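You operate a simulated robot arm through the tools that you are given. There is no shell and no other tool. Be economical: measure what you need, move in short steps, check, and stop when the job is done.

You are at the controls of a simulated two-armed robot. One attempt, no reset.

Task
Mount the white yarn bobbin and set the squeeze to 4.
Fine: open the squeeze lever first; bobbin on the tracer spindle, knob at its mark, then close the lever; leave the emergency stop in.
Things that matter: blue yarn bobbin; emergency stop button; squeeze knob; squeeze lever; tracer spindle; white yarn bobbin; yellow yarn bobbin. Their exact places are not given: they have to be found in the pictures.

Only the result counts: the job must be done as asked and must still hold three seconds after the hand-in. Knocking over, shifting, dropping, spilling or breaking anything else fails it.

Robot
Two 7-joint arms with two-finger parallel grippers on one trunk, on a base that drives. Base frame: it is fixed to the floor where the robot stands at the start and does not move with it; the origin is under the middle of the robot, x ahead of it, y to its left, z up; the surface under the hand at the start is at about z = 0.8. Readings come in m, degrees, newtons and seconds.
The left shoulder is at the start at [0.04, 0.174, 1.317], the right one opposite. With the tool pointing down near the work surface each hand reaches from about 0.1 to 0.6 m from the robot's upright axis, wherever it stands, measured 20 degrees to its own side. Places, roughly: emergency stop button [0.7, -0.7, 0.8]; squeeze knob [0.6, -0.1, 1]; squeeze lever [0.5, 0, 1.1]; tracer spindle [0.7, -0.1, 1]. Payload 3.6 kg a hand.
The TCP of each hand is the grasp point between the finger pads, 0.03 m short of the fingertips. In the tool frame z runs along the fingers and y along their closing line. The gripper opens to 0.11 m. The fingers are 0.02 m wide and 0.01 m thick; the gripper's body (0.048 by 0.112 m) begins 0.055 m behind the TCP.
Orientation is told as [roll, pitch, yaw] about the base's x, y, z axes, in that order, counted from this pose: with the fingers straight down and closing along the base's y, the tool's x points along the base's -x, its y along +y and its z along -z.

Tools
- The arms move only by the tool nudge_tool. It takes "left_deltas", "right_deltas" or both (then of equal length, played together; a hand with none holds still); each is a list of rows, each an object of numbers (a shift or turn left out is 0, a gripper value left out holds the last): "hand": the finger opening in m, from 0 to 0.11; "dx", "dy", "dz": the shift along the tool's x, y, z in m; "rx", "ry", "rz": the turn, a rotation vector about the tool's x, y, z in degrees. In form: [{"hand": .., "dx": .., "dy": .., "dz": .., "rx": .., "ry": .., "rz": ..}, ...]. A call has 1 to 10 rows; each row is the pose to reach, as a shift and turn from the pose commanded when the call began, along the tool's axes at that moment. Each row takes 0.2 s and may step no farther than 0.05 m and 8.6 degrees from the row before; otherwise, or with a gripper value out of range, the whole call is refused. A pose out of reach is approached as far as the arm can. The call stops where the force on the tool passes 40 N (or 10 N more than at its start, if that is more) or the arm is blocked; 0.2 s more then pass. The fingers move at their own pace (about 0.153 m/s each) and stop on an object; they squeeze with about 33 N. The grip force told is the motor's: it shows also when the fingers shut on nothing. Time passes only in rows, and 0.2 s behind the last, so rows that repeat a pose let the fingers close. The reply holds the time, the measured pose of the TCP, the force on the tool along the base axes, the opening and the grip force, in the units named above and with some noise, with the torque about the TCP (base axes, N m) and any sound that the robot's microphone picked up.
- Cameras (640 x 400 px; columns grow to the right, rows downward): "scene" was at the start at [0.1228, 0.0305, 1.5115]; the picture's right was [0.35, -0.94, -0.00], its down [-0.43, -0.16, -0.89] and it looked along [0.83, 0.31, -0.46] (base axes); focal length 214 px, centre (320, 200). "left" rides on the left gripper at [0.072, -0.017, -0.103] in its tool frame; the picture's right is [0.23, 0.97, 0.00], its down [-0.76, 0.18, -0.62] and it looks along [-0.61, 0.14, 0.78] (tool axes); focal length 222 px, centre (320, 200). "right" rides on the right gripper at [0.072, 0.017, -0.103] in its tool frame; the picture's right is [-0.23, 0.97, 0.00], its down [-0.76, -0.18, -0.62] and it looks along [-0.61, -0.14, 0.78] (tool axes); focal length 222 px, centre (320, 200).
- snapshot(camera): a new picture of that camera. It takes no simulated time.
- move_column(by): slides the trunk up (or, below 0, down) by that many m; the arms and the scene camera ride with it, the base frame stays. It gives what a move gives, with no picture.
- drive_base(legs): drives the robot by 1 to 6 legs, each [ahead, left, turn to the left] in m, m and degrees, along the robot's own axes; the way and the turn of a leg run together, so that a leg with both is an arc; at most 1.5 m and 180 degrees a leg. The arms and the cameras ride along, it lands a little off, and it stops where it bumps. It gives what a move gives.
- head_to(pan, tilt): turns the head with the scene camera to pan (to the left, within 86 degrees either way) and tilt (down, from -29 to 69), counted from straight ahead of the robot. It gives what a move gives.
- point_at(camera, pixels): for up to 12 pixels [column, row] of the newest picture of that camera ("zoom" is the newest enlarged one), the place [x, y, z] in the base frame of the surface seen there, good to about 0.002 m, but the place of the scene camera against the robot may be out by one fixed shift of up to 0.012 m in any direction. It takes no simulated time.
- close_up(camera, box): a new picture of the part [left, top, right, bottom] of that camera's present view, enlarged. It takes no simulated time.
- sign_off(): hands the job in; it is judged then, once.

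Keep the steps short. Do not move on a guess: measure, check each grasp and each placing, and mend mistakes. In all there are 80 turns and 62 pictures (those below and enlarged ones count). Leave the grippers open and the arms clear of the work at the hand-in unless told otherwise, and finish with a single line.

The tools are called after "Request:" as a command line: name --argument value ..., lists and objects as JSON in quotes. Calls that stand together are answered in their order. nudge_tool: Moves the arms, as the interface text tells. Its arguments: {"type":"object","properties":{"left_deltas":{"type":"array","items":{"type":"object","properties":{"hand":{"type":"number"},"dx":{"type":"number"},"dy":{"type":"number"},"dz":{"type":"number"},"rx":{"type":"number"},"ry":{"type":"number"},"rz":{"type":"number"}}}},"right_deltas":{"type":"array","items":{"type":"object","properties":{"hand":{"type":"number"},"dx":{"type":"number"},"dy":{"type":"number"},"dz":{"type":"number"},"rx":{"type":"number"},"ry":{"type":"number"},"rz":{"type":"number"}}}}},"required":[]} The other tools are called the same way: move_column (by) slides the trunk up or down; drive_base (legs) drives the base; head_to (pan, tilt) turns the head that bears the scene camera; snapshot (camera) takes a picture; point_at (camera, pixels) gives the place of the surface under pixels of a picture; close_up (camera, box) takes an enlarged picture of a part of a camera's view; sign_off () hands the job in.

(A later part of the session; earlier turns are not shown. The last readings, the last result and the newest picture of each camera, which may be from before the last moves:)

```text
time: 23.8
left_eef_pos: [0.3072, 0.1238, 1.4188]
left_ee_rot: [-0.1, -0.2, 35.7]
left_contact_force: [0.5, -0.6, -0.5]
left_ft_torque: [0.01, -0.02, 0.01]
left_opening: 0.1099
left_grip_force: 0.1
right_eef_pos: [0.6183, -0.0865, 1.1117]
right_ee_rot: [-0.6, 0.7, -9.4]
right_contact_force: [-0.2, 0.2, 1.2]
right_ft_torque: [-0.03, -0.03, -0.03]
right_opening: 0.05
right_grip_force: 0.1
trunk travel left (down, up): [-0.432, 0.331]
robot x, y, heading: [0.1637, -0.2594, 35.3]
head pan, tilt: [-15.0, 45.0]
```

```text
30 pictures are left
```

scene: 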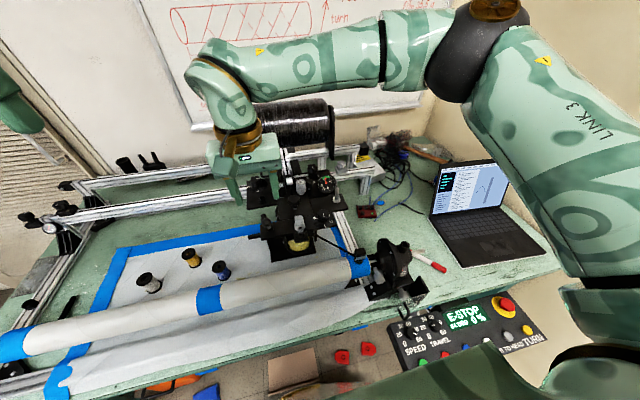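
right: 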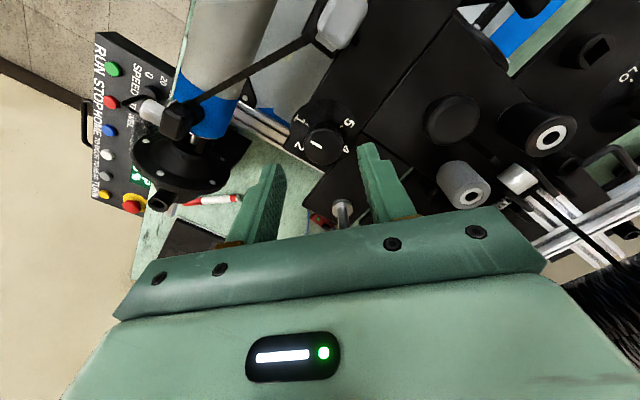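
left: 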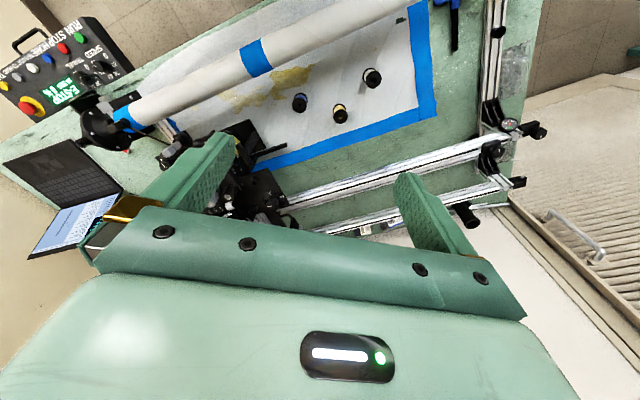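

Aligned over the knob. Lower 0.05 m, then close on it.

Request:
nudge_tool --right_deltas '[{"dz": 0.025}, {"dz": 0.05}, {"dz": 0.05}, {"dz": 0.05, "hand": 0.0}, {"dz": 0.05}, {"dz": 0.05}]'

```text
time: 25.2
left_eef_pos: [0.3062, 0.125, 1.4176]
left_ee_rot: [-0.2, 0.0, 35.7]
left_contact_force: [-0.9, 0.9, 0.1]
left_ft_torque: [-0.03, 0.02, -0.02]
left_opening: 0.1099
left_grip_force: 0.0
right_eef_pos: [0.6187, -0.0846, 1.0605]
right_ee_rot: [-0.5, 0.7, -9.3]
right_contact_force: [3.8, 7.9, -1.4]
right_ft_torque: [0.63, -0.9, 0.01]
right_opening: 0.0311
right_grip_force: 45.4
trunk travel left (down, up): [-0.432, 0.331]
robot x, y, heading: [0.1615, -0.259, 35.4]
head pan, tilt: [-15.0, 45.0]
```

Gripped (0.031). Turn counter-clockwise 85°.

Request:
nudge_tool --right_deltas '[{"rz": -8.5}, {"rz": -17}, {"rz": -25.5}, {"rz": -34}, {"rz": -42.5}, {"rz": -51}, {"rz": -59.5}, {"rz": -68}, {"rz": -76.5}, {"rz": -85}]'

Request:
close_up --camera "scene" --box '[250, 160, 370, 240]'

```text
time: 27.4
left_eef_pos: [0.3074, 0.1252, 1.4185]
left_ee_rot: [-0.1, 0.0, 35.8]
left_contact_force: [-0.2, 0.4, -0.4]
left_ft_torque: [-0.01, -0.01, -0.02]
left_opening: 0.1101
left_grip_force: 0.0
right_eef_pos: [0.6183, -0.0868, 1.0594]
right_ee_rot: [0.5, 0.7, 70.1]
right_contact_force: [5.9, 3.2, 9.1]
right_ft_torque: [-0.2, -1.01, 0.01]
right_opening: 0.031
right_grip_force: 44.8
right hand out of reach, approached as far as the arm can: row 10
trunk travel left (down, up): [-0.432, 0.331]
robot x, y, heading: [0.1593, -0.2621, 35.4]
head pan, tilt: [-15.0, 45.0]
```

```text
5.00 times, centred on (310, 200) of scene
```

zoom: 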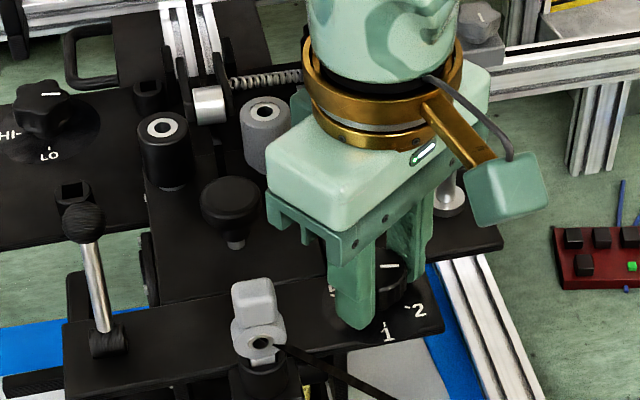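

Turned 79° (yaw limit reached, 70°). I release, turn the wrist back ~105°, slightly raised.

Request:
nudge_tool --right_deltas '[{"hand": 0.05}, {"dz": -0.004}, {"dz": -0.035}]'

Request:
nudge_tool --right_deltas '[{"rz": 8.5}, {"rz": 17}, {"rz": 25.5}, {"rz": 34}, {"rz": 42.5}, {"rz": 51}, {"rz": 59.5}, {"rz": 68}, {"rz": 76.5}, {"rz": 85}]'

Request:
nudge_tool --right_deltas '[{"rz": 8}, {"rz": 16}, {"rz": 24}, {"rz": 24}]'

Request:
close_up --camera "right" --box '[240, 90, 400, 190]'

```text
time: 28.2
left_eef_pos: [0.3061, 0.124, 1.4187]
left_ee_rot: [-0.1, -0.1, 35.7]
left_contact_force: [0.0, -0.4, 0.7]
left_ft_torque: [0.0, 0.01, 0.04]
left_opening: 0.1101
left_grip_force: 0.0
right_eef_pos: [0.6175, -0.0859, 1.064]
right_ee_rot: [0.4, 0.6, 70.0]
right_contact_force: [-0.1, 0.5, 0.1]
right_ft_torque: [-0.06, 0.04, 0.01]
right_opening: 0.0502
right_grip_force: 0.0
right hand out of reach, approached as far as the arm can: row 3
trunk travel left (down, up): [-0.432, 0.331]
robot x, y, heading: [0.1631, -0.2603, 35.7]
head pan, tilt: [-15.0, 45.0]
```

```text
time: 30.4
left_eef_pos: [0.3069, 0.124, 1.4176]
left_ee_rot: [0.0, -0.1, 35.7]
left_contact_force: [-0.1, 0.3, 0.5]
left_ft_torque: [-0.01, 0.05, 0.0]
left_opening: 0.1101
left_grip_force: 0.1
right_eef_pos: [0.6189, -0.0885, 1.0652]
right_ee_rot: [-0.6, 0.6, -15.2]
right_contact_force: [-0.1, -0.8, 0.5]
right_ft_torque: [-0.01, -0.02, 0.01]
right_opening: 0.0502
right_grip_force: 0.0
trunk travel left (down, up): [-0.432, 0.331]
robot x, y, heading: [0.1578, -0.2633, 35.6]
head pan, tilt: [-15.0, 45.0]
```

```text
time: 31.4
left_eef_pos: [0.307, 0.1247, 1.4178]
left_ee_rot: [-0.1, -0.1, 35.7]
left_contact_force: [0.0, 0.0, -0.2]
left_ft_torque: [-0.03, 0.05, 0.0]
left_opening: 0.1098
left_grip_force: 0.1
right_eef_pos: [0.6172, -0.089, 1.065]
right_ee_rot: [-0.8, 0.3, -39.3]
right_contact_force: [0.0, 0.7, 0.7]
right_ft_torque: [-0.01, 0.02, 0.01]
right_opening: 0.0502
right_grip_force: 0.1
trunk travel left (down, up): [-0.432, 0.331]
robot x, y, heading: [0.1595, -0.2614, 35.3]
head pan, tilt: [-15.0, 45.0]
```

```text
4.00 times, centred on (320, 140) of right
```

zoom: 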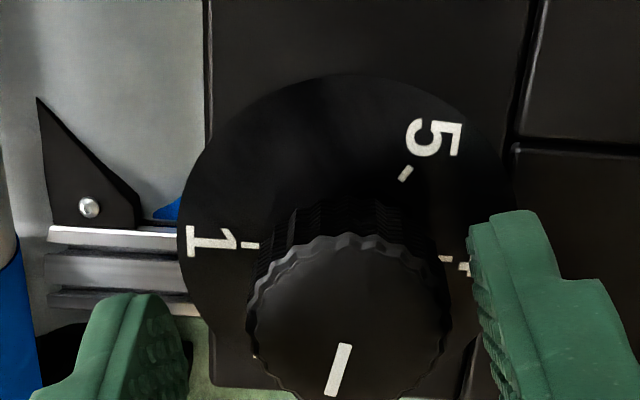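

Good close view: measure ticks for 1 (250,245), 5 (405,173), 4 (445,258) and the pointer line.

Request:
point_at --camera "zoom" --pixels '[[245, 245], [258, 245], [401, 180], [409, 168], [441, 257], [452, 259], [345, 346], [334, 394], [186, 250], [345, 76], [230, 125], [475, 150]]'

```text
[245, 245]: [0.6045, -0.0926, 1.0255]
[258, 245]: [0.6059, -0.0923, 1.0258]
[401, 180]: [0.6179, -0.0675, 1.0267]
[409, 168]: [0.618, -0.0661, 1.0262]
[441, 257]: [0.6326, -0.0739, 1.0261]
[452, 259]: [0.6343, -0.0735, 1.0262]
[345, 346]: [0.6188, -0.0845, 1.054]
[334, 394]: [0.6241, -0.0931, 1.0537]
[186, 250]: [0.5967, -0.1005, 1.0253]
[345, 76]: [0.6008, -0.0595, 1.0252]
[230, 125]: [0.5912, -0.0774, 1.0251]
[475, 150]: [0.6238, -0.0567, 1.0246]
```

Ticks 1 and 4 are exactly opposite about (0.619,-0.083); pointer now at ~294°, the 4 at 33.6°: ~100° to go. Re-centre, lower 4 mm, grip, then turn.

Request:
nudge_tool --right_deltas '[{"dx": 0.001, "dy": 0.003, "dz": 0.004}, {"dx": 0.001, "dy": 0.003, "dz": 0.004, "hand": 0.0}, {"dx": 0.001, "dy": 0.003, "dz": 0.004}, {"dx": 0.001, "dy": 0.003, "dz": 0.004}]'

Request:
nudge_tool --right_deltas '[{"rz": -8.5}, {"rz": -17}, {"rz": -25.5}, {"rz": -34}, {"rz": -42.5}, {"rz": -51}, {"rz": -59.5}, {"rz": -68}, {"rz": -76.5}, {"rz": -85}]'

```text
time: 32.4
left_eef_pos: [0.3087, 0.1252, 1.4185]
left_ee_rot: [-0.1, 0.0, 35.7]
left_contact_force: [0.1, -0.3, 0.0]
left_ft_torque: [0.05, 0.01, 0.01]
left_opening: 0.1099
left_grip_force: 0.1
right_eef_pos: [0.6194, -0.0847, 1.0611]
right_ee_rot: [-0.7, 0.2, -39.1]
right_contact_force: [8.3, 5.6, 2.1]
right_ft_torque: [0.37, -1.12, -0.01]
right_opening: 0.0305
right_grip_force: 45.2
trunk travel left (down, up): [-0.432, 0.331]
robot x, y, heading: [0.1613, -0.2618, 35.3]
head pan, tilt: [-15.0, 45.0]
```

```text
time: 34.6
left_eef_pos: [0.3074, 0.1256, 1.418]
left_ee_rot: [-0.2, 0.0, 35.7]
left_contact_force: [0.5, 0.2, 0.6]
left_ft_torque: [0.0, 0.01, 0.0]
left_opening: 0.1102
left_grip_force: 0.1
right_eef_pos: [0.6198, -0.0835, 1.0614]
right_ee_rot: [0.2, 0.8, 46.0]
right_contact_force: [18.0, 16.2, 21.5]
right_ft_torque: [-0.2, -0.44, -0.01]
right_opening: 0.031
right_grip_force: 45.3
trunk travel left (down, up): [-0.432, 0.331]
robot x, y, heading: [0.1603, -0.2632, 35.5]
head pan, tilt: [-15.0, 45.0]
```

Turned 85°; remaining ~15.5°.

Request:
nudge_tool --right_deltas '[{"rz": -5}, {"rz": -10}, {"rz": -15.5}, {"rz": -15.5}]'

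Request:
nudge_tool --right_deltas '[{"hand": 0.05}, {}, {"dz": -0.04}, {"dz": -0.08}, {"dz": -0.11}]'

Request:
close_up --camera "scene" --box '[300, 195, 364, 235]'

```text
time: 35.6
left_eef_pos: [0.308, 0.1266, 1.4181]
left_ee_rot: [-0.3, 0.0, 35.8]
left_contact_force: [-1.0, -0.6, -0.3]
left_ft_torque: [-0.02, 0.0, -0.01]
left_opening: 0.1101
left_grip_force: 0.0
right_eef_pos: [0.6192, -0.0837, 1.0609]
right_ee_rot: [0.4, 0.8, 61.5]
right_contact_force: [15.5, 15.5, 21.5]
right_ft_torque: [-0.34, -0.39, 0.0]
right_opening: 0.0307
right_grip_force: 44.5
trunk travel left (down, up): [-0.432, 0.331]
robot x, y, heading: [0.1637, -0.2565, 35.4]
head pan, tilt: [-15.0, 45.0]
```

```text
time: 36.8
left_eef_pos: [0.3075, 0.1237, 1.4181]
left_ee_rot: [-0.2, -0.1, 35.7]
left_contact_force: [0.0, 0.8, -0.1]
left_ft_torque: [0.01, 0.01, 0.03]
left_opening: 0.1101
left_grip_force: 0.0
right_eef_pos: [0.6209, -0.0836, 1.1616]
right_ee_rot: [0.4, 0.8, 61.4]
right_contact_force: [0.0, 0.9, 0.8]
right_ft_torque: [0.0, 0.02, -0.01]
right_opening: 0.05
right_grip_force: 0.2
right hand out of reach, approached as far as the arm can: row 5
trunk travel left (down, up): [-0.432, 0.331]
robot x, y, heading: [0.1625, -0.2603, 35.6]
head pan, tilt: [-15.0, 45.0]
```

```text
10.00 times, centred on (332, 215) of scene
```

zoom: 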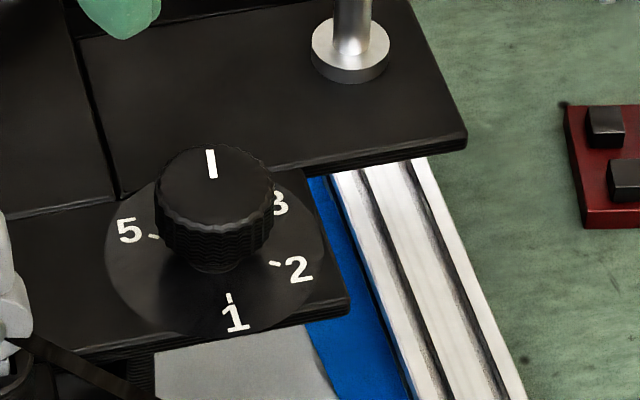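

Pointer line now points away, opposite 1. Verify the angle numerically.

Request:
point_at --camera "zoom" --pixels '[[209, 152], [213, 177], [229, 298], [274, 263], [153, 236], [235, 318], [300, 268], [129, 230]]'

```text
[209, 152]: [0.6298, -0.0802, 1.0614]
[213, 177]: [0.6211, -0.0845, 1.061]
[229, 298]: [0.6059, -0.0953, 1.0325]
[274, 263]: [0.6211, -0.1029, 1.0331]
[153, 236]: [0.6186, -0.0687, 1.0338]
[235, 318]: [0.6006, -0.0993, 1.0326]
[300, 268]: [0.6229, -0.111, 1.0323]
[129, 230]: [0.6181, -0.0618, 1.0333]
```

Direction reads 26–30° versus tick at 34°, within noise. I'll get a sharper look with the right camera: back off 0.045 m along tool x with wide fingers.

Request:
nudge_tool --right_deltas '[{"hand": 0.11, "dx": 0.02}, {"dx": 0.04}, {"dx": 0.045, "rz": 5}, {"dx": 0.045, "rz": 12}, {"dx": 0.045, "rz": 19}, {"dx": 0.045, "rz": 25}, {"dx": 0.045, "rz": 25}]'

Request:
close_up --camera "right" --box '[256, 110, 384, 190]'

```text
time: 38.4
left_eef_pos: [0.3066, 0.1238, 1.4193]
left_ee_rot: [-0.1, -0.1, 35.8]
left_contact_force: [0.5, -0.5, 0.1]
left_ft_torque: [0.02, 0.0, 0.0]
left_opening: 0.1101
left_grip_force: 0.1
right_eef_pos: [0.5988, -0.1236, 1.1617]
right_ee_rot: [0.1, 0.8, 36.3]
right_contact_force: [-0.4, 0.6, -0.3]
right_ft_torque: [-0.02, 0.0, 0.02]
right_opening: 0.11
right_grip_force: 0.0
trunk travel left (down, up): [-0.432, 0.331]
robot x, y, heading: [0.1588, -0.2616, 35.6]
head pan, tilt: [-15.0, 45.0]
```

```text
5.00 times, centred on (320, 150) of right
```

zoom: 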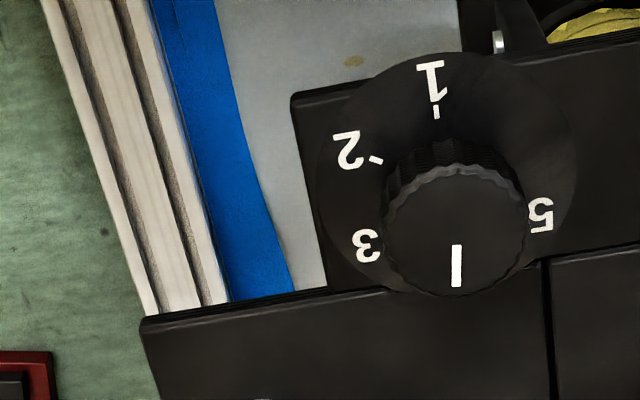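

Request:
point_at --camera "zoom" --pixels '[[457, 246], [456, 286], [435, 105], [437, 118], [372, 157], [380, 161], [453, 246], [461, 246], [452, 286], [460, 286], [366, 245], [540, 215]]'

```text
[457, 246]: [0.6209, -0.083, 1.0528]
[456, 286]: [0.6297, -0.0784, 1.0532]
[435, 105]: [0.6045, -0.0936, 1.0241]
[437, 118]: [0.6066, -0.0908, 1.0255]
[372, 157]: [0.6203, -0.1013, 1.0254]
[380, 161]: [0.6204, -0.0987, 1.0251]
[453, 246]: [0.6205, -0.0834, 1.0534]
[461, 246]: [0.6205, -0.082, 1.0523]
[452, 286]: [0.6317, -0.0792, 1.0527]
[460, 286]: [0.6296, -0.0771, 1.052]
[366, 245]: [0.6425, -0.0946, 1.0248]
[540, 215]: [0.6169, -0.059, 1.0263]
```

Computed from this picture, the 4 mark is at heading ≈33.5° and the pointer at ≈26.5°: about 7° short. I regrip the knob here and turn it 7° more.

Request:
nudge_tool --right_deltas '[{"hand": 0.06, "dx": -0.02, "dy": 0.01}, {"dx": -0.0397, "dy": 0.0193, "dz": 0.02}, {"hand": 0.05, "dx": -0.0397, "dy": 0.0193, "dz": 0.05}, {"dx": -0.0397, "dy": 0.0193, "dz": 0.08}, {"dx": -0.0397, "dy": 0.0193, "dz": 0.1}, {"dx": -0.0397, "dy": 0.0193, "dz": 0.1}, {"dx": -0.0397, "dy": 0.0193, "dz": 0.1, "hand": 0.0}, {"dx": -0.0397, "dy": 0.0193, "dz": 0.1}, {"dx": -0.0397, "dy": 0.0193, "dz": 0.1}]'

Request:
nudge_tool --right_deltas '[{"rz": -3.5}, {"rz": -7}, {"rz": -7}]'

Request:
nudge_tool --right_deltas '[{"hand": 0.05}, {}, {"dz": -0.04}, {"dz": -0.08}, {"dz": -0.1, "dx": 0.02, "hand": 0.11}, {"dz": -0.1, "dx": 0.045}, {"dz": -0.1, "dx": 0.045}]'

Request:
close_up --camera "right" --box '[256, 110, 384, 190]'

```text
time: 40.4
left_eef_pos: [0.3062, 0.1247, 1.4178]
left_ee_rot: [0.0, -0.1, 35.7]
left_contact_force: [-0.2, -0.3, 0.4]
left_ft_torque: [0.01, 0.01, 0.02]
left_opening: 0.1099
left_grip_force: 0.1
right_eef_pos: [0.6177, -0.0866, 1.0606]
right_ee_rot: [0.0, 0.8, 36.4]
right_contact_force: [-2.0, 0.1, -5.4]
right_ft_torque: [0.81, -0.93, 0.02]
right_opening: 0.0305
right_grip_force: 45.4
trunk travel left (down, up): [-0.432, 0.331]
robot x, y, heading: [0.1626, -0.2619, 35.4]
head pan, tilt: [-15.0, 45.0]
```

```text
time: 41.2
left_eef_pos: [0.3061, 0.1249, 1.418]
left_ee_rot: [-0.1, -0.1, 35.7]
left_contact_force: [0.3, 1.0, 0.0]
left_ft_torque: [0.01, -0.03, 0.01]
left_opening: 0.1103
left_grip_force: 0.0
right_eef_pos: [0.6181, -0.0868, 1.0608]
right_ee_rot: [0.3, 1.0, 43.4]
right_contact_force: [-2.4, -1.2, -3.8]
right_ft_torque: [-0.35, -0.16, -0.02]
right_opening: 0.0307
right_grip_force: 45.0
trunk travel left (down, up): [-0.432, 0.331]
robot x, y, heading: [0.1586, -0.2594, 35.4]
head pan, tilt: [-15.0, 45.0]
```

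```text
time: 42.8
left_eef_pos: [0.3073, 0.1242, 1.4182]
left_ee_rot: [-0.2, -0.1, 35.7]
left_contact_force: [-0.5, 0.5, 0.1]
left_ft_torque: [0.0, 0.01, 0.01]
left_opening: 0.1101
left_grip_force: 0.0
right_eef_pos: [0.5864, -0.1156, 1.1615]
right_ee_rot: [0.1, 1.0, 43.3]
right_contact_force: [-0.2, 0.6, 0.6]
right_ft_torque: [0.01, -0.03, 0.0]
right_opening: 0.1101
right_grip_force: 0.0
trunk travel left (down, up): [-0.432, 0.331]
robot x, y, heading: [0.1606, -0.2621, 35.5]
head pan, tilt: [-15.0, 45.0]
```

```text
5.00 times, centred on (320, 150) of right
```

zoom: 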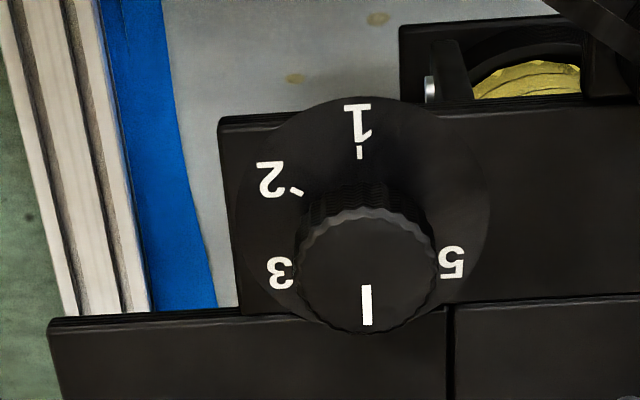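

Pointer now ≈34°, mark ≈33.3°: knob is at 4. Next the white bobbin. I raise the right arm and look left-down to check the driving room.

Request:
nudge_tool --right_deltas '[{"dz": -0.05}, {"dz": -0.1}, {"dz": -0.15}, {"dz": -0.19}, {"dz": -0.19}]'

Request:
head_to --pan 25 --tilt 55

Request:
snapshot --camera "scene"

```text
time: 44.0
left_eef_pos: [0.3072, 0.1253, 1.4179]
left_ee_rot: [-0.2, -0.1, 35.7]
left_contact_force: [0.8, -0.3, -0.1]
left_ft_torque: [0.01, 0.02, 0.05]
left_opening: 0.1101
left_grip_force: 0.1
right_eef_pos: [0.5883, -0.1153, 1.3493]
right_ee_rot: [0.3, 0.9, 43.4]
right_contact_force: [-0.5, 0.5, 0.0]
right_ft_torque: [-0.02, 0.01, 0.03]
right_opening: 0.1099
right_grip_force: 0.1
trunk travel left (down, up): [-0.432, 0.331]
robot x, y, heading: [0.1606, -0.2624, 35.5]
head pan, tilt: [-15.0, 45.0]
```

```text
time: 45.1
left_eef_pos: [0.3065, 0.1236, 1.4185]
left_ee_rot: [-0.1, -0.1, 35.7]
left_contact_force: [0.6, 0.4, -0.8]
left_ft_torque: [-0.02, -0.04, -0.02]
left_opening: 0.1098
left_grip_force: 0.1
right_eef_pos: [0.5878, -0.1157, 1.3505]
right_ee_rot: [0.1, 1.0, 43.4]
right_contact_force: [-0.8, -0.2, -0.5]
right_ft_torque: [0.0, 0.03, 0.02]
right_opening: 0.1099
right_grip_force: 0.1
trunk travel left (down, up): [-0.432, 0.331]
robot x, y, heading: [0.1603, -0.261, 35.6]
head pan, tilt: [25.0, 55.0]
```

```text
24 pictures are left
```

scene: 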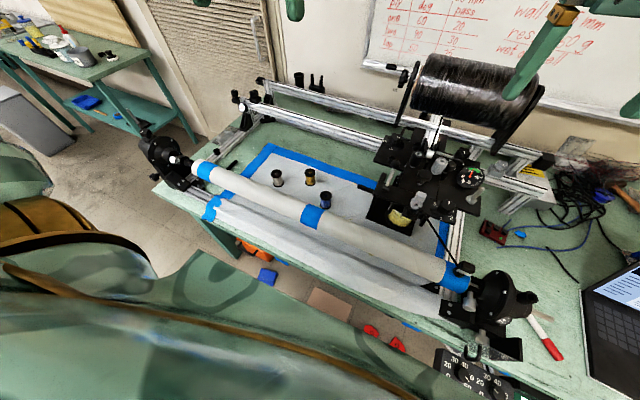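

Measure the floor items, leg, and bobbin top/base in this picture.

Request:
point_at --camera "scene" --pixels '[[265, 283], [260, 270], [312, 303], [330, 315], [233, 255], [225, 225], [370, 330], [277, 172], [277, 186], [263, 250], [160, 185], [210, 222]]'

Request:
close_up --camera "scene" --box '[257, 155, 305, 195]'

```text
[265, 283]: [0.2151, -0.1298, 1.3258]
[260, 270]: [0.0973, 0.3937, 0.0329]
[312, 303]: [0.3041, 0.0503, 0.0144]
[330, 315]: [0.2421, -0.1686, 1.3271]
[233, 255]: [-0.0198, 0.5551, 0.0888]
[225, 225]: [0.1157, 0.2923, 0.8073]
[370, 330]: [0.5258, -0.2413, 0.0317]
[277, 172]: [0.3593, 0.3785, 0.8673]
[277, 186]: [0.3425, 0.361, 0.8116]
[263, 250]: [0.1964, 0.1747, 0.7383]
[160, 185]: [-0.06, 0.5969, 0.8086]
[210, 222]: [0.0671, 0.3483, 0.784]
```

```text
10.00 times, centred on (281, 175) of scene
```

zoom: 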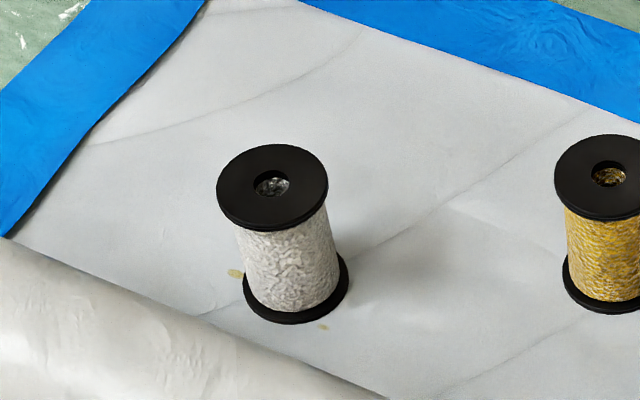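

Clear room. Slide left 0.38 m, keeping square to the table.

Request:
drive_base --legs '[[-0.02, 0, 0], [0, 0.38, 0], [0.02, 0, 0]]'

Request:
close_up --camera "right" --box '[240, 60, 480, 210]'

```text
time: 48.2
left_eef_pos: [0.0834, 0.431, 1.4196]
left_ee_rot: [-0.1, -0.1, 35.7]
left_contact_force: [-0.1, -0.4, 0.6]
left_ft_torque: [0.01, -0.03, 0.04]
left_opening: 0.1098
left_grip_force: 0.0
right_eef_pos: [0.3666, 0.1914, 1.3517]
right_ee_rot: [0.2, 0.7, 43.5]
right_contact_force: [0.8, -0.9, -1.1]
right_ft_torque: [-0.01, -0.02, 0.01]
right_opening: 0.1101
right_grip_force: 0.0
trunk travel left (down, up): [-0.432, 0.331]
robot x, y, heading: [-0.0607, 0.0471, 35.6]
head pan, tilt: [25.0, 55.0]
```

```text
2.67 times, centred on (360, 135) of right
```

zoom: 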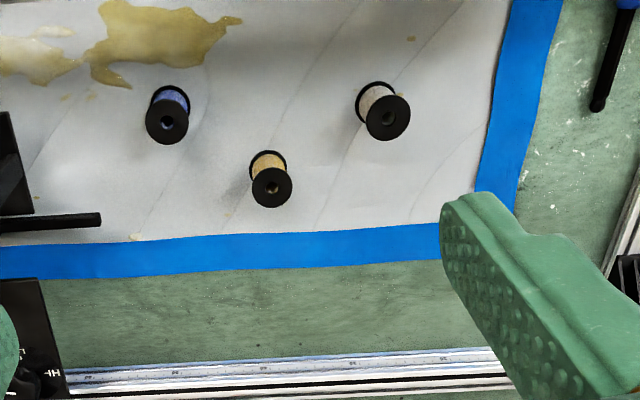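

Measure the white bobbin's top flange.

Request:
point_at --camera "zoom" --pixels '[[367, 118], [408, 118], [387, 98], [387, 138], [373, 103], [402, 133], [402, 103], [373, 133], [372, 95], [387, 118], [272, 188]]'

```text
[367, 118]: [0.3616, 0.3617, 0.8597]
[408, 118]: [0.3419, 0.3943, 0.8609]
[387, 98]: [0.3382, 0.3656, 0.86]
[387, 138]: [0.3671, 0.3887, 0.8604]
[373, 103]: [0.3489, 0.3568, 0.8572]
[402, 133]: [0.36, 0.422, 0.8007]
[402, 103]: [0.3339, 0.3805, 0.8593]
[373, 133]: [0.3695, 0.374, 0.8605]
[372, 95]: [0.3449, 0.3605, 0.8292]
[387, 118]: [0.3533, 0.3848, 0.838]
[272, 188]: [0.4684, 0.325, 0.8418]
```

White bobbin centre (0.352, 0.3775), top z 0.860, flange ⌀~0.038. Move the open right hand above it, removing the small tilt.

Request:
nudge_tool --right_deltas '[{"hand": 0.08, "dx": -0.03, "dy": 0.036, "rx": 0.5, "ry": -0.5}, {"dx": -0.059, "dy": 0.072, "rx": 0.5, "ry": -0.5}, {"dx": -0.088, "dy": 0.108, "rx": 0.5, "ry": -0.5}, {"dx": -0.1174, "dy": 0.145, "rx": 0.5, "ry": -0.5}, {"dx": -0.1174, "dy": 0.145, "dz": 0.05, "rx": 0.5, "ry": -0.5}, {"dx": -0.1174, "dy": 0.145, "dz": 0.1, "rx": 0.5, "ry": -0.5}, {"dx": -0.1174, "dy": 0.145, "dz": 0.15, "rx": 0.5, "ry": -0.5}, {"dx": -0.1174, "dy": 0.145, "dz": 0.2, "rx": 0.5, "ry": -0.5}, {"dx": -0.1174, "dy": 0.145, "dz": 0.25, "rx": 0.5, "ry": -0.5}, {"dx": -0.1174, "dy": 0.145, "dz": 0.3, "rx": 0.5, "ry": -0.5}]'

Request:
nudge_tool --right_deltas '[{"dz": 0.05}, {"dz": 0.1}, {"dz": 0.13}, {"dz": 0.13}]'

Request:
snapshot --camera "right"

```text
time: 50.4
left_eef_pos: [0.0865, 0.4344, 1.4182]
left_ee_rot: [-0.1, -0.1, 35.7]
left_contact_force: [-1.0, -0.2, 0.2]
left_ft_torque: [0.0, 0.02, -0.01]
left_opening: 0.11
left_grip_force: 0.1
right_eef_pos: [0.3484, 0.3778, 1.0488]
right_ee_rot: [-0.3, 0.3, 43.4]
right_contact_force: [-0.4, -0.1, -0.6]
right_ft_torque: [0.0, -0.02, 0.01]
right_opening: 0.0797
right_grip_force: 0.1
right hand out of reach, approached as far as the arm can: row 2, 3, 4, 5
trunk travel left (down, up): [-0.432, 0.331]
robot x, y, heading: [-0.0581, 0.0483, 35.5]
head pan, tilt: [25.0, 55.0]
```

```text
time: 51.4
left_eef_pos: [0.0853, 0.4322, 1.4183]
left_ee_rot: [-0.1, 0.0, 35.7]
left_contact_force: [-1.1, -0.5, 0.2]
left_ft_torque: [0.02, -0.01, -0.01]
left_opening: 0.11
left_grip_force: 0.0
right_eef_pos: [0.3467, 0.377, 0.9185]
right_ee_rot: [-0.4, 0.3, 43.5]
right_contact_force: [0.1, 0.2, -0.2]
right_ft_torque: [-0.02, -0.02, -0.01]
right_opening: 0.0798
right_grip_force: 0.0
trunk travel left (down, up): [-0.432, 0.331]
robot x, y, heading: [-0.0583, 0.0449, 35.8]
head pan, tilt: [25.0, 55.0]
```

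```text
21 pictures are left
```

right: 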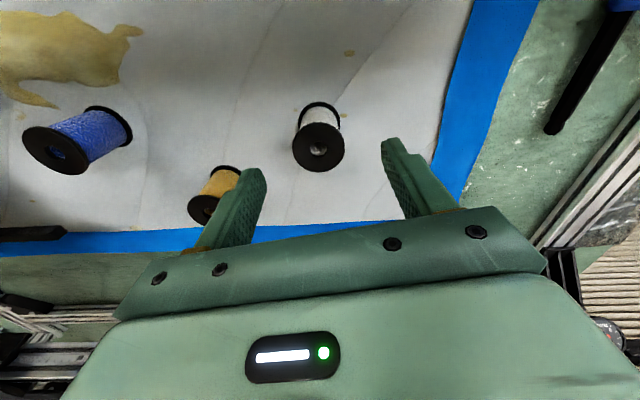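

Bobbin seen between the finger lines at (318,147). Re-measure its rim from here.

Request:
point_at --camera "right" --pixels '[[295, 148], [342, 148], [318, 125], [318, 169], [302, 131], [335, 164], [335, 131], [302, 164]]'

```text
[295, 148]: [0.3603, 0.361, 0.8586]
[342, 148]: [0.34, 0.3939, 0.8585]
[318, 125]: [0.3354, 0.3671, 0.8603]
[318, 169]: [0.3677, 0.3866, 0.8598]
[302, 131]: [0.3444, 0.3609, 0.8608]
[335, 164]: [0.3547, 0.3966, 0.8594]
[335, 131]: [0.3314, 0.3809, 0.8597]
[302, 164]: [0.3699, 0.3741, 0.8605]
```

Centre (0.3505, 0.3776). Correct ~3 mm, lower to z 0.835 (tips 0.805), close.

Request:
nudge_tool --right_deltas '[{"dx": -0.0028, "dy": -0.002, "dz": 0.03}, {"dx": -0.0028, "dy": -0.002, "dz": 0.06}, {"dx": -0.0028, "dy": -0.002, "dz": 0.083}, {"dx": -0.0028, "dy": -0.002, "dz": 0.083}, {"dx": -0.0028, "dy": -0.002, "dz": 0.083, "hand": 0.0}, {"dx": -0.0028, "dy": -0.002, "dz": 0.083}, {"dx": -0.0028, "dy": -0.002, "dz": 0.083}]'

Request:
nudge_tool --right_deltas '[{"dz": -0.02}, {"dz": -0.05}, {"dz": -0.1}, {"dz": -0.1}]'

Request:
snapshot --camera "right"

```text
time: 53.0
left_eef_pos: [0.0854, 0.4325, 1.4188]
left_ee_rot: [-0.2, -0.1, 35.8]
left_contact_force: [0.5, -0.2, -0.3]
left_ft_torque: [0.01, -0.03, 0.03]
left_opening: 0.11
left_grip_force: 0.0
right_eef_pos: [0.339, 0.358, 0.85]
right_ee_rot: [-0.3, 0.3, 43.5]
right_contact_force: [-1.2, -0.7, -0.2]
right_ft_torque: [-0.01, -0.03, -0.03]
right_opening: 0.0
right_grip_force: 33.0
right hand out of reach, approached as far as the arm can: row 1, 2, 3, 4, 5, 6, 7
trunk travel left (down, up): [-0.432, 0.331]
robot x, y, heading: [-0.0572, 0.0468, 35.6]
head pan, tilt: [25.0, 55.0]
```

```text
time: 54.0
left_eef_pos: [0.0855, 0.4324, 1.4189]
left_ee_rot: [-0.1, 0.0, 35.7]
left_contact_force: [-0.1, 0.6, -0.5]
left_ft_torque: [0.01, 0.0, -0.01]
left_opening: 0.11
left_grip_force: 0.1
right_eef_pos: [0.339, 0.3598, 0.9505]
right_ee_rot: [-0.4, 0.4, 43.5]
right_contact_force: [0.7, -0.1, 0.5]
right_ft_torque: [-0.01, -0.01, -0.01]
right_opening: 0.0
right_grip_force: 33.0
trunk travel left (down, up): [-0.432, 0.331]
robot x, y, heading: [-0.0616, 0.0441, 35.8]
head pan, tilt: [25.0, 55.0]
```

```text
20 pictures are left
```

right: 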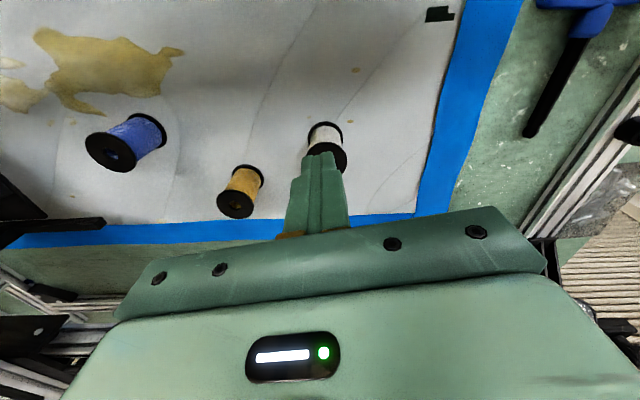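

The arm ran out of reach and closed on nothing; the bobbin still stands. I raise the hand, open it, and lower the trunk 0.2 m for more reach.

Request:
nudge_tool --right_deltas '[{"dz": -0.05, "hand": 0.08}, {"dz": -0.1}, {"dz": -0.15}, {"dz": -0.18}, {"dz": -0.18}]'

Request:
move_column --by -0.2

```text
time: 55.2
left_eef_pos: [0.0844, 0.4329, 1.4192]
left_ee_rot: [-0.2, -0.1, 35.7]
left_contact_force: [0.6, 0.0, 0.0]
left_ft_torque: [-0.03, 0.01, 0.0]
left_opening: 0.1099
left_grip_force: 0.0
right_eef_pos: [0.3384, 0.3604, 1.1296]
right_ee_rot: [-0.3, 0.4, 43.5]
right_contact_force: [0.0, -0.3, 0.4]
right_ft_torque: [0.04, 0.01, -0.02]
right_opening: 0.08
right_grip_force: 0.0
trunk travel left (down, up): [-0.432, 0.331]
robot x, y, heading: [-0.0577, 0.0462, 35.8]
head pan, tilt: [25.0, 55.0]
```

```text
time: 57.4
left_eef_pos: [0.0854, 0.4316, 1.2195]
left_ee_rot: [0.0, -0.2, 35.7]
left_contact_force: [-0.6, 0.2, -0.4]
left_ft_torque: [0.04, 0.0, 0.0]
left_opening: 0.11
left_grip_force: 0.1
right_eef_pos: [0.3384, 0.361, 0.9314]
right_ee_rot: [-0.3, 0.4, 43.5]
right_contact_force: [0.0, -0.2, 0.0]
right_ft_torque: [0.01, -0.02, 0.01]
right_opening: 0.08
right_grip_force: 0.0
trunk travel left (down, up): [-0.232, 0.531]
robot x, y, heading: [-0.0603, 0.0438, 35.5]
head pan, tilt: [25.0, 55.0]
```

Now re-centre above the bobbin and lower, not closing yet.

Request:
nudge_tool --right_deltas '[{"dx": -0.0202, "dy": 0.0037}, {"dx": -0.0202, "dy": 0.0037, "dz": 0.03}, {"dx": -0.0202, "dy": 0.0037, "dz": 0.06}, {"dx": -0.0202, "dy": 0.0037, "dz": 0.08}, {"dx": -0.0202, "dy": 0.0037, "dz": 0.095}, {"dx": -0.0202, "dy": 0.0037, "dz": 0.095}]'

Request:
snapshot --camera "right"

```text
time: 58.8
left_eef_pos: [0.0847, 0.4317, 1.2191]
left_ee_rot: [-0.1, -0.2, 35.7]
left_contact_force: [0.6, -0.8, 0.4]
left_ft_torque: [-0.03, 0.0, 0.02]
left_opening: 0.1099
left_grip_force: 0.1
right_eef_pos: [0.3511, 0.3768, 0.8338]
right_ee_rot: [-0.3, 0.3, 43.5]
right_contact_force: [-0.9, -0.2, -1.0]
right_ft_torque: [-0.02, 0.02, -0.01]
right_opening: 0.0798
right_grip_force: 0.1
trunk travel left (down, up): [-0.232, 0.531]
robot x, y, heading: [-0.0569, 0.0499, 35.7]
head pan, tilt: [25.0, 55.0]
```

```text
19 pictures are left
```

right: 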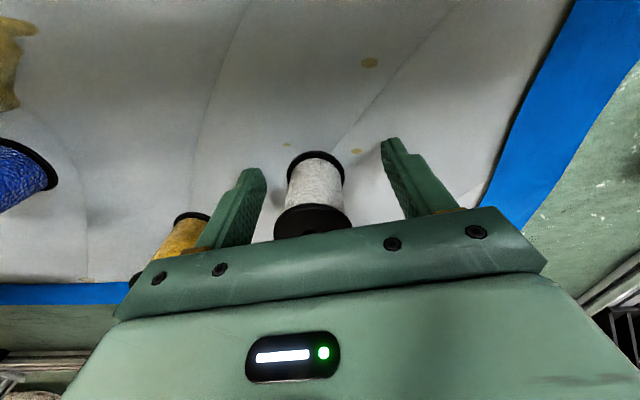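

The bobbin stands between the fingers, in reach now. Close, then lift 0.1 m.

Request:
nudge_tool --right_deltas '[{"hand": 0.0}, {}, {}, {}]'

Request:
nudge_tool --right_deltas '[{"dz": -0.02}, {"dz": -0.05}, {"dz": -0.08}, {"dz": -0.12}, {"dz": -0.12}]'

Request:
snapshot --camera "right"

```text
time: 59.8
left_eef_pos: [0.0849, 0.4329, 1.2177]
left_ee_rot: [-0.2, -0.1, 35.7]
left_contact_force: [-0.4, -0.1, -0.5]
left_ft_torque: [0.0, 0.02, 0.01]
left_opening: 0.1101
left_grip_force: 0.0
right_eef_pos: [0.3512, 0.377, 0.8339]
right_ee_rot: [-0.2, 0.3, 43.6]
right_contact_force: [0.9, 0.3, 0.1]
right_ft_torque: [0.04, -0.01, 0.01]
right_opening: 0.0384
right_grip_force: 32.8
trunk travel left (down, up): [-0.232, 0.531]
robot x, y, heading: [-0.0617, 0.049, 35.5]
head pan, tilt: [25.0, 55.0]
```

```text
time: 61.0
left_eef_pos: [0.0852, 0.4331, 1.2179]
left_ee_rot: [-0.1, -0.1, 35.7]
left_contact_force: [0.5, -0.1, -0.1]
left_ft_torque: [0.0, -0.01, -0.04]
left_opening: 0.1098
left_grip_force: 0.0
right_eef_pos: [0.3518, 0.3776, 0.954]
right_ee_rot: [-0.4, 0.4, 43.5]
right_contact_force: [-0.1, 0.2, 0.4]
right_ft_torque: [0.01, -0.03, -0.01]
right_opening: 0.0
right_grip_force: 32.9
trunk travel left (down, up): [-0.232, 0.531]
robot x, y, heading: [-0.0609, 0.0447, 35.6]
head pan, tilt: [25.0, 55.0]
```

```text
18 pictures are left
```

right: 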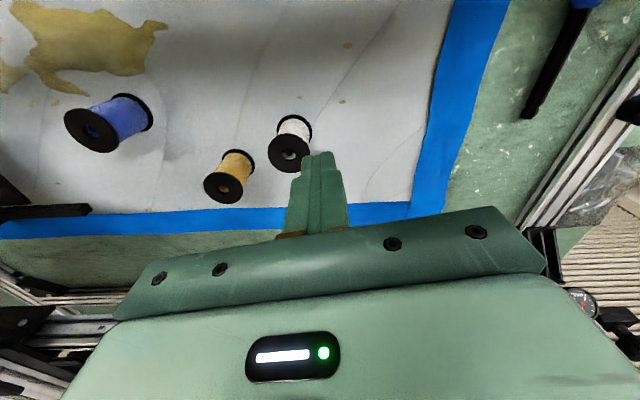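

The bobbin slipped out and still stands, slightly shifted. Measure where it is now relative to where the fingers were.

Request:
point_at --camera "right" --pixels '[[270, 153], [309, 153], [289, 135], [289, 171], [277, 140], [300, 167], [302, 141], [277, 166], [312, 140], [295, 125], [322, 170]]'

Request:
close_up --camera "right" --box '[240, 90, 368, 170]'

```text
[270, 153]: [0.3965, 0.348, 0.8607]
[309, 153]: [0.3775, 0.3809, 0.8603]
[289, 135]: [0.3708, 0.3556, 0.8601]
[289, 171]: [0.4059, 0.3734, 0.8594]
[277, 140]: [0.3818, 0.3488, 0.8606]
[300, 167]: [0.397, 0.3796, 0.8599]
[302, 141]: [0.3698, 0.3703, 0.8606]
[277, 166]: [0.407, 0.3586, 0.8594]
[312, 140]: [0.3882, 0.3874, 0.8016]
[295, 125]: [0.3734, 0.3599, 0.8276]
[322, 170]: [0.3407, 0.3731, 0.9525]
```

```text
5.00 times, centred on (304, 130) of right
```

zoom: 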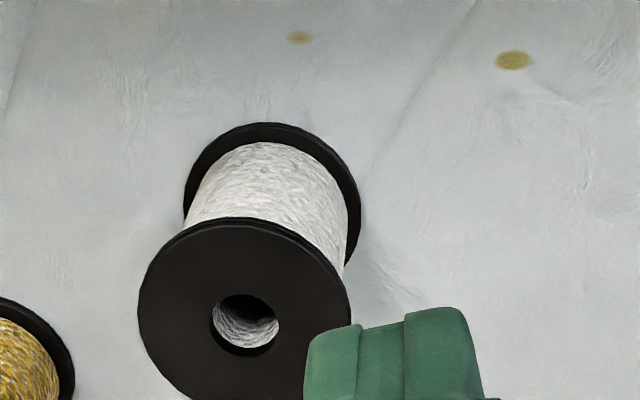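

The bobbin is upright at (0.388, 0.3645). This time I'll grip its top flange right at the TCP height (z≈0.853), so it hangs. Open, centre, lower – not closing yet.

Request:
nudge_tool --right_deltas '[{"hand": 0.08}, {"dx": -0.0179, "dy": -0.0342}, {"dx": -0.0179, "dy": -0.0342, "dz": 0.03}, {"dx": -0.0179, "dy": -0.0342, "dz": 0.03}]'

Request:
close_up --camera "right" --box '[220, 100, 420, 225]'

```text
time: 62.0
left_eef_pos: [0.0837, 0.4324, 1.2187]
left_ee_rot: [-0.1, -0.1, 35.7]
left_contact_force: [0.2, 0.6, -0.1]
left_ft_torque: [0.0, -0.03, -0.02]
left_opening: 0.1097
left_grip_force: 0.0
right_eef_pos: [0.3883, 0.3639, 0.9235]
right_ee_rot: [-0.3, 0.4, 43.5]
right_contact_force: [0.3, 0.5, -0.7]
right_ft_torque: [0.03, 0.03, 0.03]
right_opening: 0.0801
right_grip_force: 0.1
trunk travel left (down, up): [-0.232, 0.531]
robot x, y, heading: [-0.0566, 0.0471, 35.7]
head pan, tilt: [25.0, 55.0]
```

```text
3.20 times, centred on (320, 162) of right
```

zoom: 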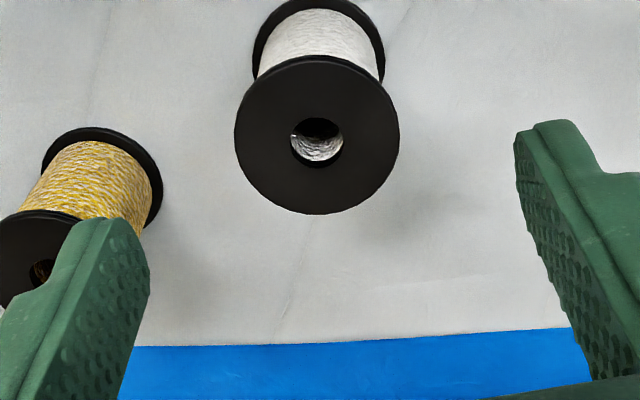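

Measure the flange once more here, using the zoom.

Request:
point_at --camera "zoom" --pixels '[[238, 135], [395, 135], [317, 62], [317, 210], [262, 82], [372, 190], [372, 82], [262, 190], [524, 160], [140, 240]]'

```text
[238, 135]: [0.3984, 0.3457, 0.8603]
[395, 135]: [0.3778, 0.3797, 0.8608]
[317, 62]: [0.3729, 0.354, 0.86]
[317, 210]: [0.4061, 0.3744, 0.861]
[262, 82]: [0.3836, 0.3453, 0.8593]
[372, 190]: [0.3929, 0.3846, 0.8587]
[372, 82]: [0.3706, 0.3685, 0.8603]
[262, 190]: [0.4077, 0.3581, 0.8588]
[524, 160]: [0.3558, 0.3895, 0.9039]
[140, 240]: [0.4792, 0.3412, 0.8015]
```

Dead centre. Lower to z 0.854, close, hold a second.

Request:
nudge_tool --right_deltas '[{"hand": 0.06, "dz": 0.03}, {"dz": 0.0695}, {"dz": 0.0695}, {"dz": 0.0695, "hand": 0.03}, {"dz": 0.0695, "hand": 0.0}, {"dz": 0.0695}, {"dz": 0.0695}, {"dz": 0.0695}]'

Request:
nudge_tool --right_deltas '[{"dz": -0.003}, {"dz": -0.006}, {"dz": -0.01}, {"dz": -0.01}]'

```text
time: 63.8
left_eef_pos: [0.0859, 0.4326, 1.2182]
left_ee_rot: [0.0, 0.0, 35.7]
left_contact_force: [0.1, 0.4, 0.5]
left_ft_torque: [0.01, -0.02, 0.03]
left_opening: 0.1101
left_grip_force: 0.0
right_eef_pos: [0.3878, 0.3655, 0.8541]
right_ee_rot: [-0.3, 0.4, 43.5]
right_contact_force: [0.5, -0.1, -0.3]
right_ft_torque: [-0.02, 0.0, -0.01]
right_opening: 0.0401
right_grip_force: 33.3
trunk travel left (down, up): [-0.232, 0.531]
robot x, y, heading: [-0.0568, 0.0466, 35.6]
head pan, tilt: [25.0, 55.0]
```

```text
time: 64.8
left_eef_pos: [0.0855, 0.4334, 1.2184]
left_ee_rot: [-0.2, -0.1, 35.7]
left_contact_force: [-0.2, -0.2, 0.8]
left_ft_torque: [-0.02, 0.01, 0.03]
left_opening: 0.1098
left_grip_force: 0.1
right_eef_pos: [0.3886, 0.3646, 0.8643]
right_ee_rot: [-0.3, 0.3, 43.5]
right_contact_force: [0.3, 0.4, -0.6]
right_ft_torque: [0.04, 0.02, 0.02]
right_opening: 0.0397
right_grip_force: 32.9
trunk travel left (down, up): [-0.232, 0.531]
robot x, y, heading: [-0.0574, 0.0493, 35.5]
head pan, tilt: [25.0, 55.0]
```

Held at 0.040 (full diameter) after a 10 mm lift. Lift on slowly and look.

Request:
nudge_tool --right_deltas '[{"dz": -0.01}, {"dz": -0.02}, {"dz": -0.03}, {"dz": -0.045}, {"dz": -0.06}, {"dz": -0.075}, {"dz": -0.09}, {"dz": -0.09}]'

Request:
snapshot --camera "right"

```text
time: 66.6
left_eef_pos: [0.0868, 0.4329, 1.2181]
left_ee_rot: [0.0, -0.1, 35.7]
left_contact_force: [0.2, 0.7, -0.7]
left_ft_torque: [0.01, -0.01, -0.01]
left_opening: 0.1101
left_grip_force: 0.0
right_eef_pos: [0.3883, 0.3653, 0.9552]
right_ee_rot: [-0.4, 0.3, 43.5]
right_contact_force: [-0.4, 0.1, 0.1]
right_ft_torque: [0.0, 0.01, -0.02]
right_opening: 0.0395
right_grip_force: 33.5
trunk travel left (down, up): [-0.232, 0.531]
robot x, y, heading: [-0.0607, 0.0487, 35.6]
head pan, tilt: [25.0, 55.0]
```

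```text
15 pictures are left
```

right: 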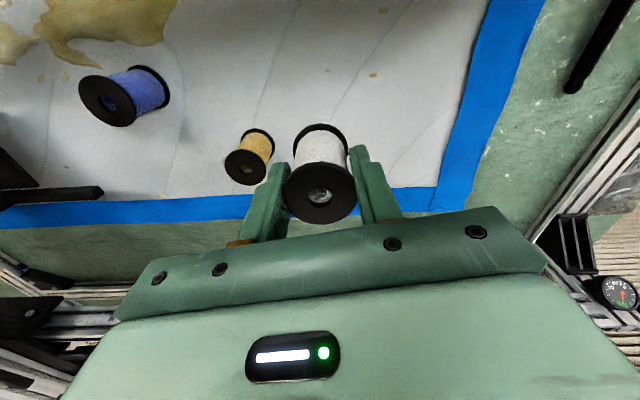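

Held well. Measure the flange relative to the TCP to see any creep.

Request:
point_at --camera "right" --pixels '[[287, 188], [352, 188], [320, 164], [320, 219], [297, 213], [343, 213], [350, 150], [288, 170]]'

```text
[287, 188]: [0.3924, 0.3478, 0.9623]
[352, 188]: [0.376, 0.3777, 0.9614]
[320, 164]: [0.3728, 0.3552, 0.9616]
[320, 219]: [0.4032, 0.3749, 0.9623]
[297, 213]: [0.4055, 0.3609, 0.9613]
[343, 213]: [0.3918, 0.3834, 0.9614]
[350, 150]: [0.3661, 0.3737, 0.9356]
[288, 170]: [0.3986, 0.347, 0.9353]
```

Bobbin centred on the TCP; its top is 7 mm above it, its bottom ≈0.053 below. Raise with the trunk 0.2 m, then the hand 0.1 m, then drive back right.

Request:
move_column --by 0.2

Request:
nudge_tool --right_deltas '[{"dz": -0.015, "dx": 0.02}, {"dz": -0.03, "dx": 0.04}, {"dz": -0.05, "dx": 0.06}, {"dz": -0.07, "dx": 0.06}, {"dz": -0.09, "dx": 0.06}, {"dz": -0.1, "dx": 0.06}, {"dz": -0.1, "dx": 0.06}]'

Request:
drive_base --legs '[[-0.02, 0, 0], [0, -0.38, 0], [0.03, 0, 0]]'

Request:
snapshot --camera "right"

```text
time: 68.8
left_eef_pos: [0.0854, 0.4326, 1.4188]
left_ee_rot: [-0.1, -0.1, 35.6]
left_contact_force: [0.8, -0.1, -0.6]
left_ft_torque: [0.02, 0.01, -0.01]
left_opening: 0.11
left_grip_force: 0.1
right_eef_pos: [0.3882, 0.3648, 1.1549]
right_ee_rot: [-0.3, 0.4, 43.5]
right_contact_force: [-0.2, -0.4, 0.0]
right_ft_torque: [0.0, -0.01, -0.03]
right_opening: 0.0393
right_grip_force: 32.9
trunk travel left (down, up): [-0.432, 0.331]
robot x, y, heading: [-0.0598, 0.0502, 36.0]
head pan, tilt: [25.0, 55.0]
```

```text
time: 70.4
left_eef_pos: [0.085, 0.433, 1.419]
left_ee_rot: [-0.1, -0.2, 35.6]
left_contact_force: [-0.1, 0.5, 0.0]
left_ft_torque: [-0.02, 0.01, -0.03]
left_opening: 0.1102
left_grip_force: 0.2
right_eef_pos: [0.3442, 0.3247, 1.2551]
right_ee_rot: [-0.3, 0.3, 43.5]
right_contact_force: [0.1, 0.1, -1.2]
right_ft_torque: [0.0, 0.03, 0.02]
right_opening: 0.0388
right_grip_force: 33.4
trunk travel left (down, up): [-0.432, 0.331]
robot x, y, heading: [-0.0606, 0.0471, 35.7]
head pan, tilt: [25.0, 55.0]
```

```text
time: 73.6
left_eef_pos: [0.3102, 0.1302, 1.4194]
left_ee_rot: [-0.2, -0.1, 35.8]
left_contact_force: [0.5, -0.1, 0.5]
left_ft_torque: [0.01, -0.02, -0.01]
left_opening: 0.11
left_grip_force: 0.1
right_eef_pos: [0.5703, 0.0215, 1.256]
right_ee_rot: [-0.4, 0.2, 43.5]
right_contact_force: [-0.3, 0.0, -0.2]
right_ft_torque: [0.02, -0.01, 0.0]
right_opening: 0.0385
right_grip_force: 33.1
trunk travel left (down, up): [-0.432, 0.331]
robot x, y, heading: [0.1722, -0.2545, 35.9]
head pan, tilt: [25.0, 55.0]
```

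```text
14 pictures are left
```

right: 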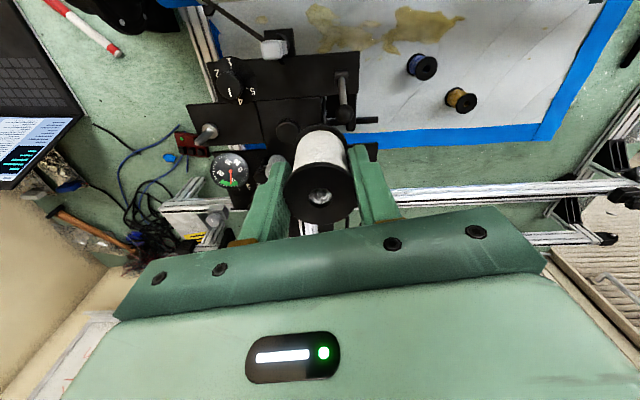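

Still held, but the opening creeps (0.0401→0.0385), so I should place soon. Measure the flange and the spindle in this picture.

Request:
point_at --camera "right" --pixels '[[288, 191], [354, 191], [320, 168], [320, 221], [297, 216], [343, 216], [207, 127], [202, 137], [212, 133], [320, 134]]'

Request:
close_up --camera "right" --box '[180, 100, 372, 230]'

```text
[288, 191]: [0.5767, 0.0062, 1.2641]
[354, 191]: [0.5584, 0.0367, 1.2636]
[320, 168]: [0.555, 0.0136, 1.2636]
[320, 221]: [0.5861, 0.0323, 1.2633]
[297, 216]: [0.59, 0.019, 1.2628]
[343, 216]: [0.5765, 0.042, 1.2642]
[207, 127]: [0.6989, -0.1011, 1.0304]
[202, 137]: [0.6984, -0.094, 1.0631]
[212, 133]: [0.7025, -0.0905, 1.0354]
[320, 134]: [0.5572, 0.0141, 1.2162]
```

```text
3.08 times, centred on (276, 165) of right
```

zoom: 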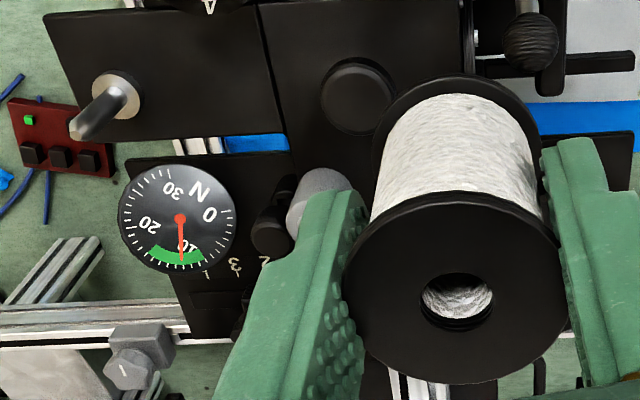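

Request:
point_at --camera "zoom" --pixels '[[347, 287], [562, 287], [455, 197], [455, 378], [380, 218], [530, 355], [530, 218], [380, 355], [93, 96], [140, 96], [118, 120], [115, 75]]'

Request:
point_at --camera "zoom" --pixels '[[100, 115], [90, 125], [80, 132], [108, 88], [135, 115], [110, 105], [75, 120], [95, 138]]'

```text
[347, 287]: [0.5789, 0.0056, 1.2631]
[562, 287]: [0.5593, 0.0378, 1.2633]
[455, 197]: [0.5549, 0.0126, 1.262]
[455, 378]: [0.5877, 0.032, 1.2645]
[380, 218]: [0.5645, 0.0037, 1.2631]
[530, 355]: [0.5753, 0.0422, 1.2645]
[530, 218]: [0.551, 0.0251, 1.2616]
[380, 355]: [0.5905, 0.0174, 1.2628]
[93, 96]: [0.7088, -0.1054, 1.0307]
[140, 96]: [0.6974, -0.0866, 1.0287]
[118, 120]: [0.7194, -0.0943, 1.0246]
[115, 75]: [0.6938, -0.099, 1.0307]
```

```text
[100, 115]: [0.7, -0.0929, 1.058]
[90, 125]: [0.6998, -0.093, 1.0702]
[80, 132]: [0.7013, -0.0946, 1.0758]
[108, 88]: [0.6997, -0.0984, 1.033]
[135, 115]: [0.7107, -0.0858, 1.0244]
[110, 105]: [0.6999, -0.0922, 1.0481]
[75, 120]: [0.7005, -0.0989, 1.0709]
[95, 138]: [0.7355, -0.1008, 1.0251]
```

Bobbin is level and centred on the TCP. Now a sharper picture of the spindle for its axis.

Request:
close_up --camera "right" --box '[188, 115, 228, 140]'

```text
16.00 times, centred on (208, 128) of right
```

zoom: 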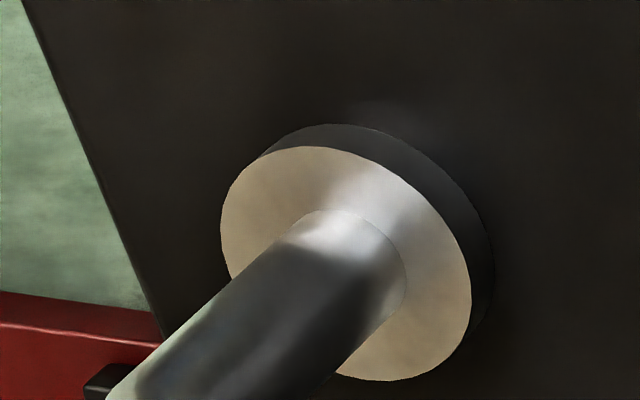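

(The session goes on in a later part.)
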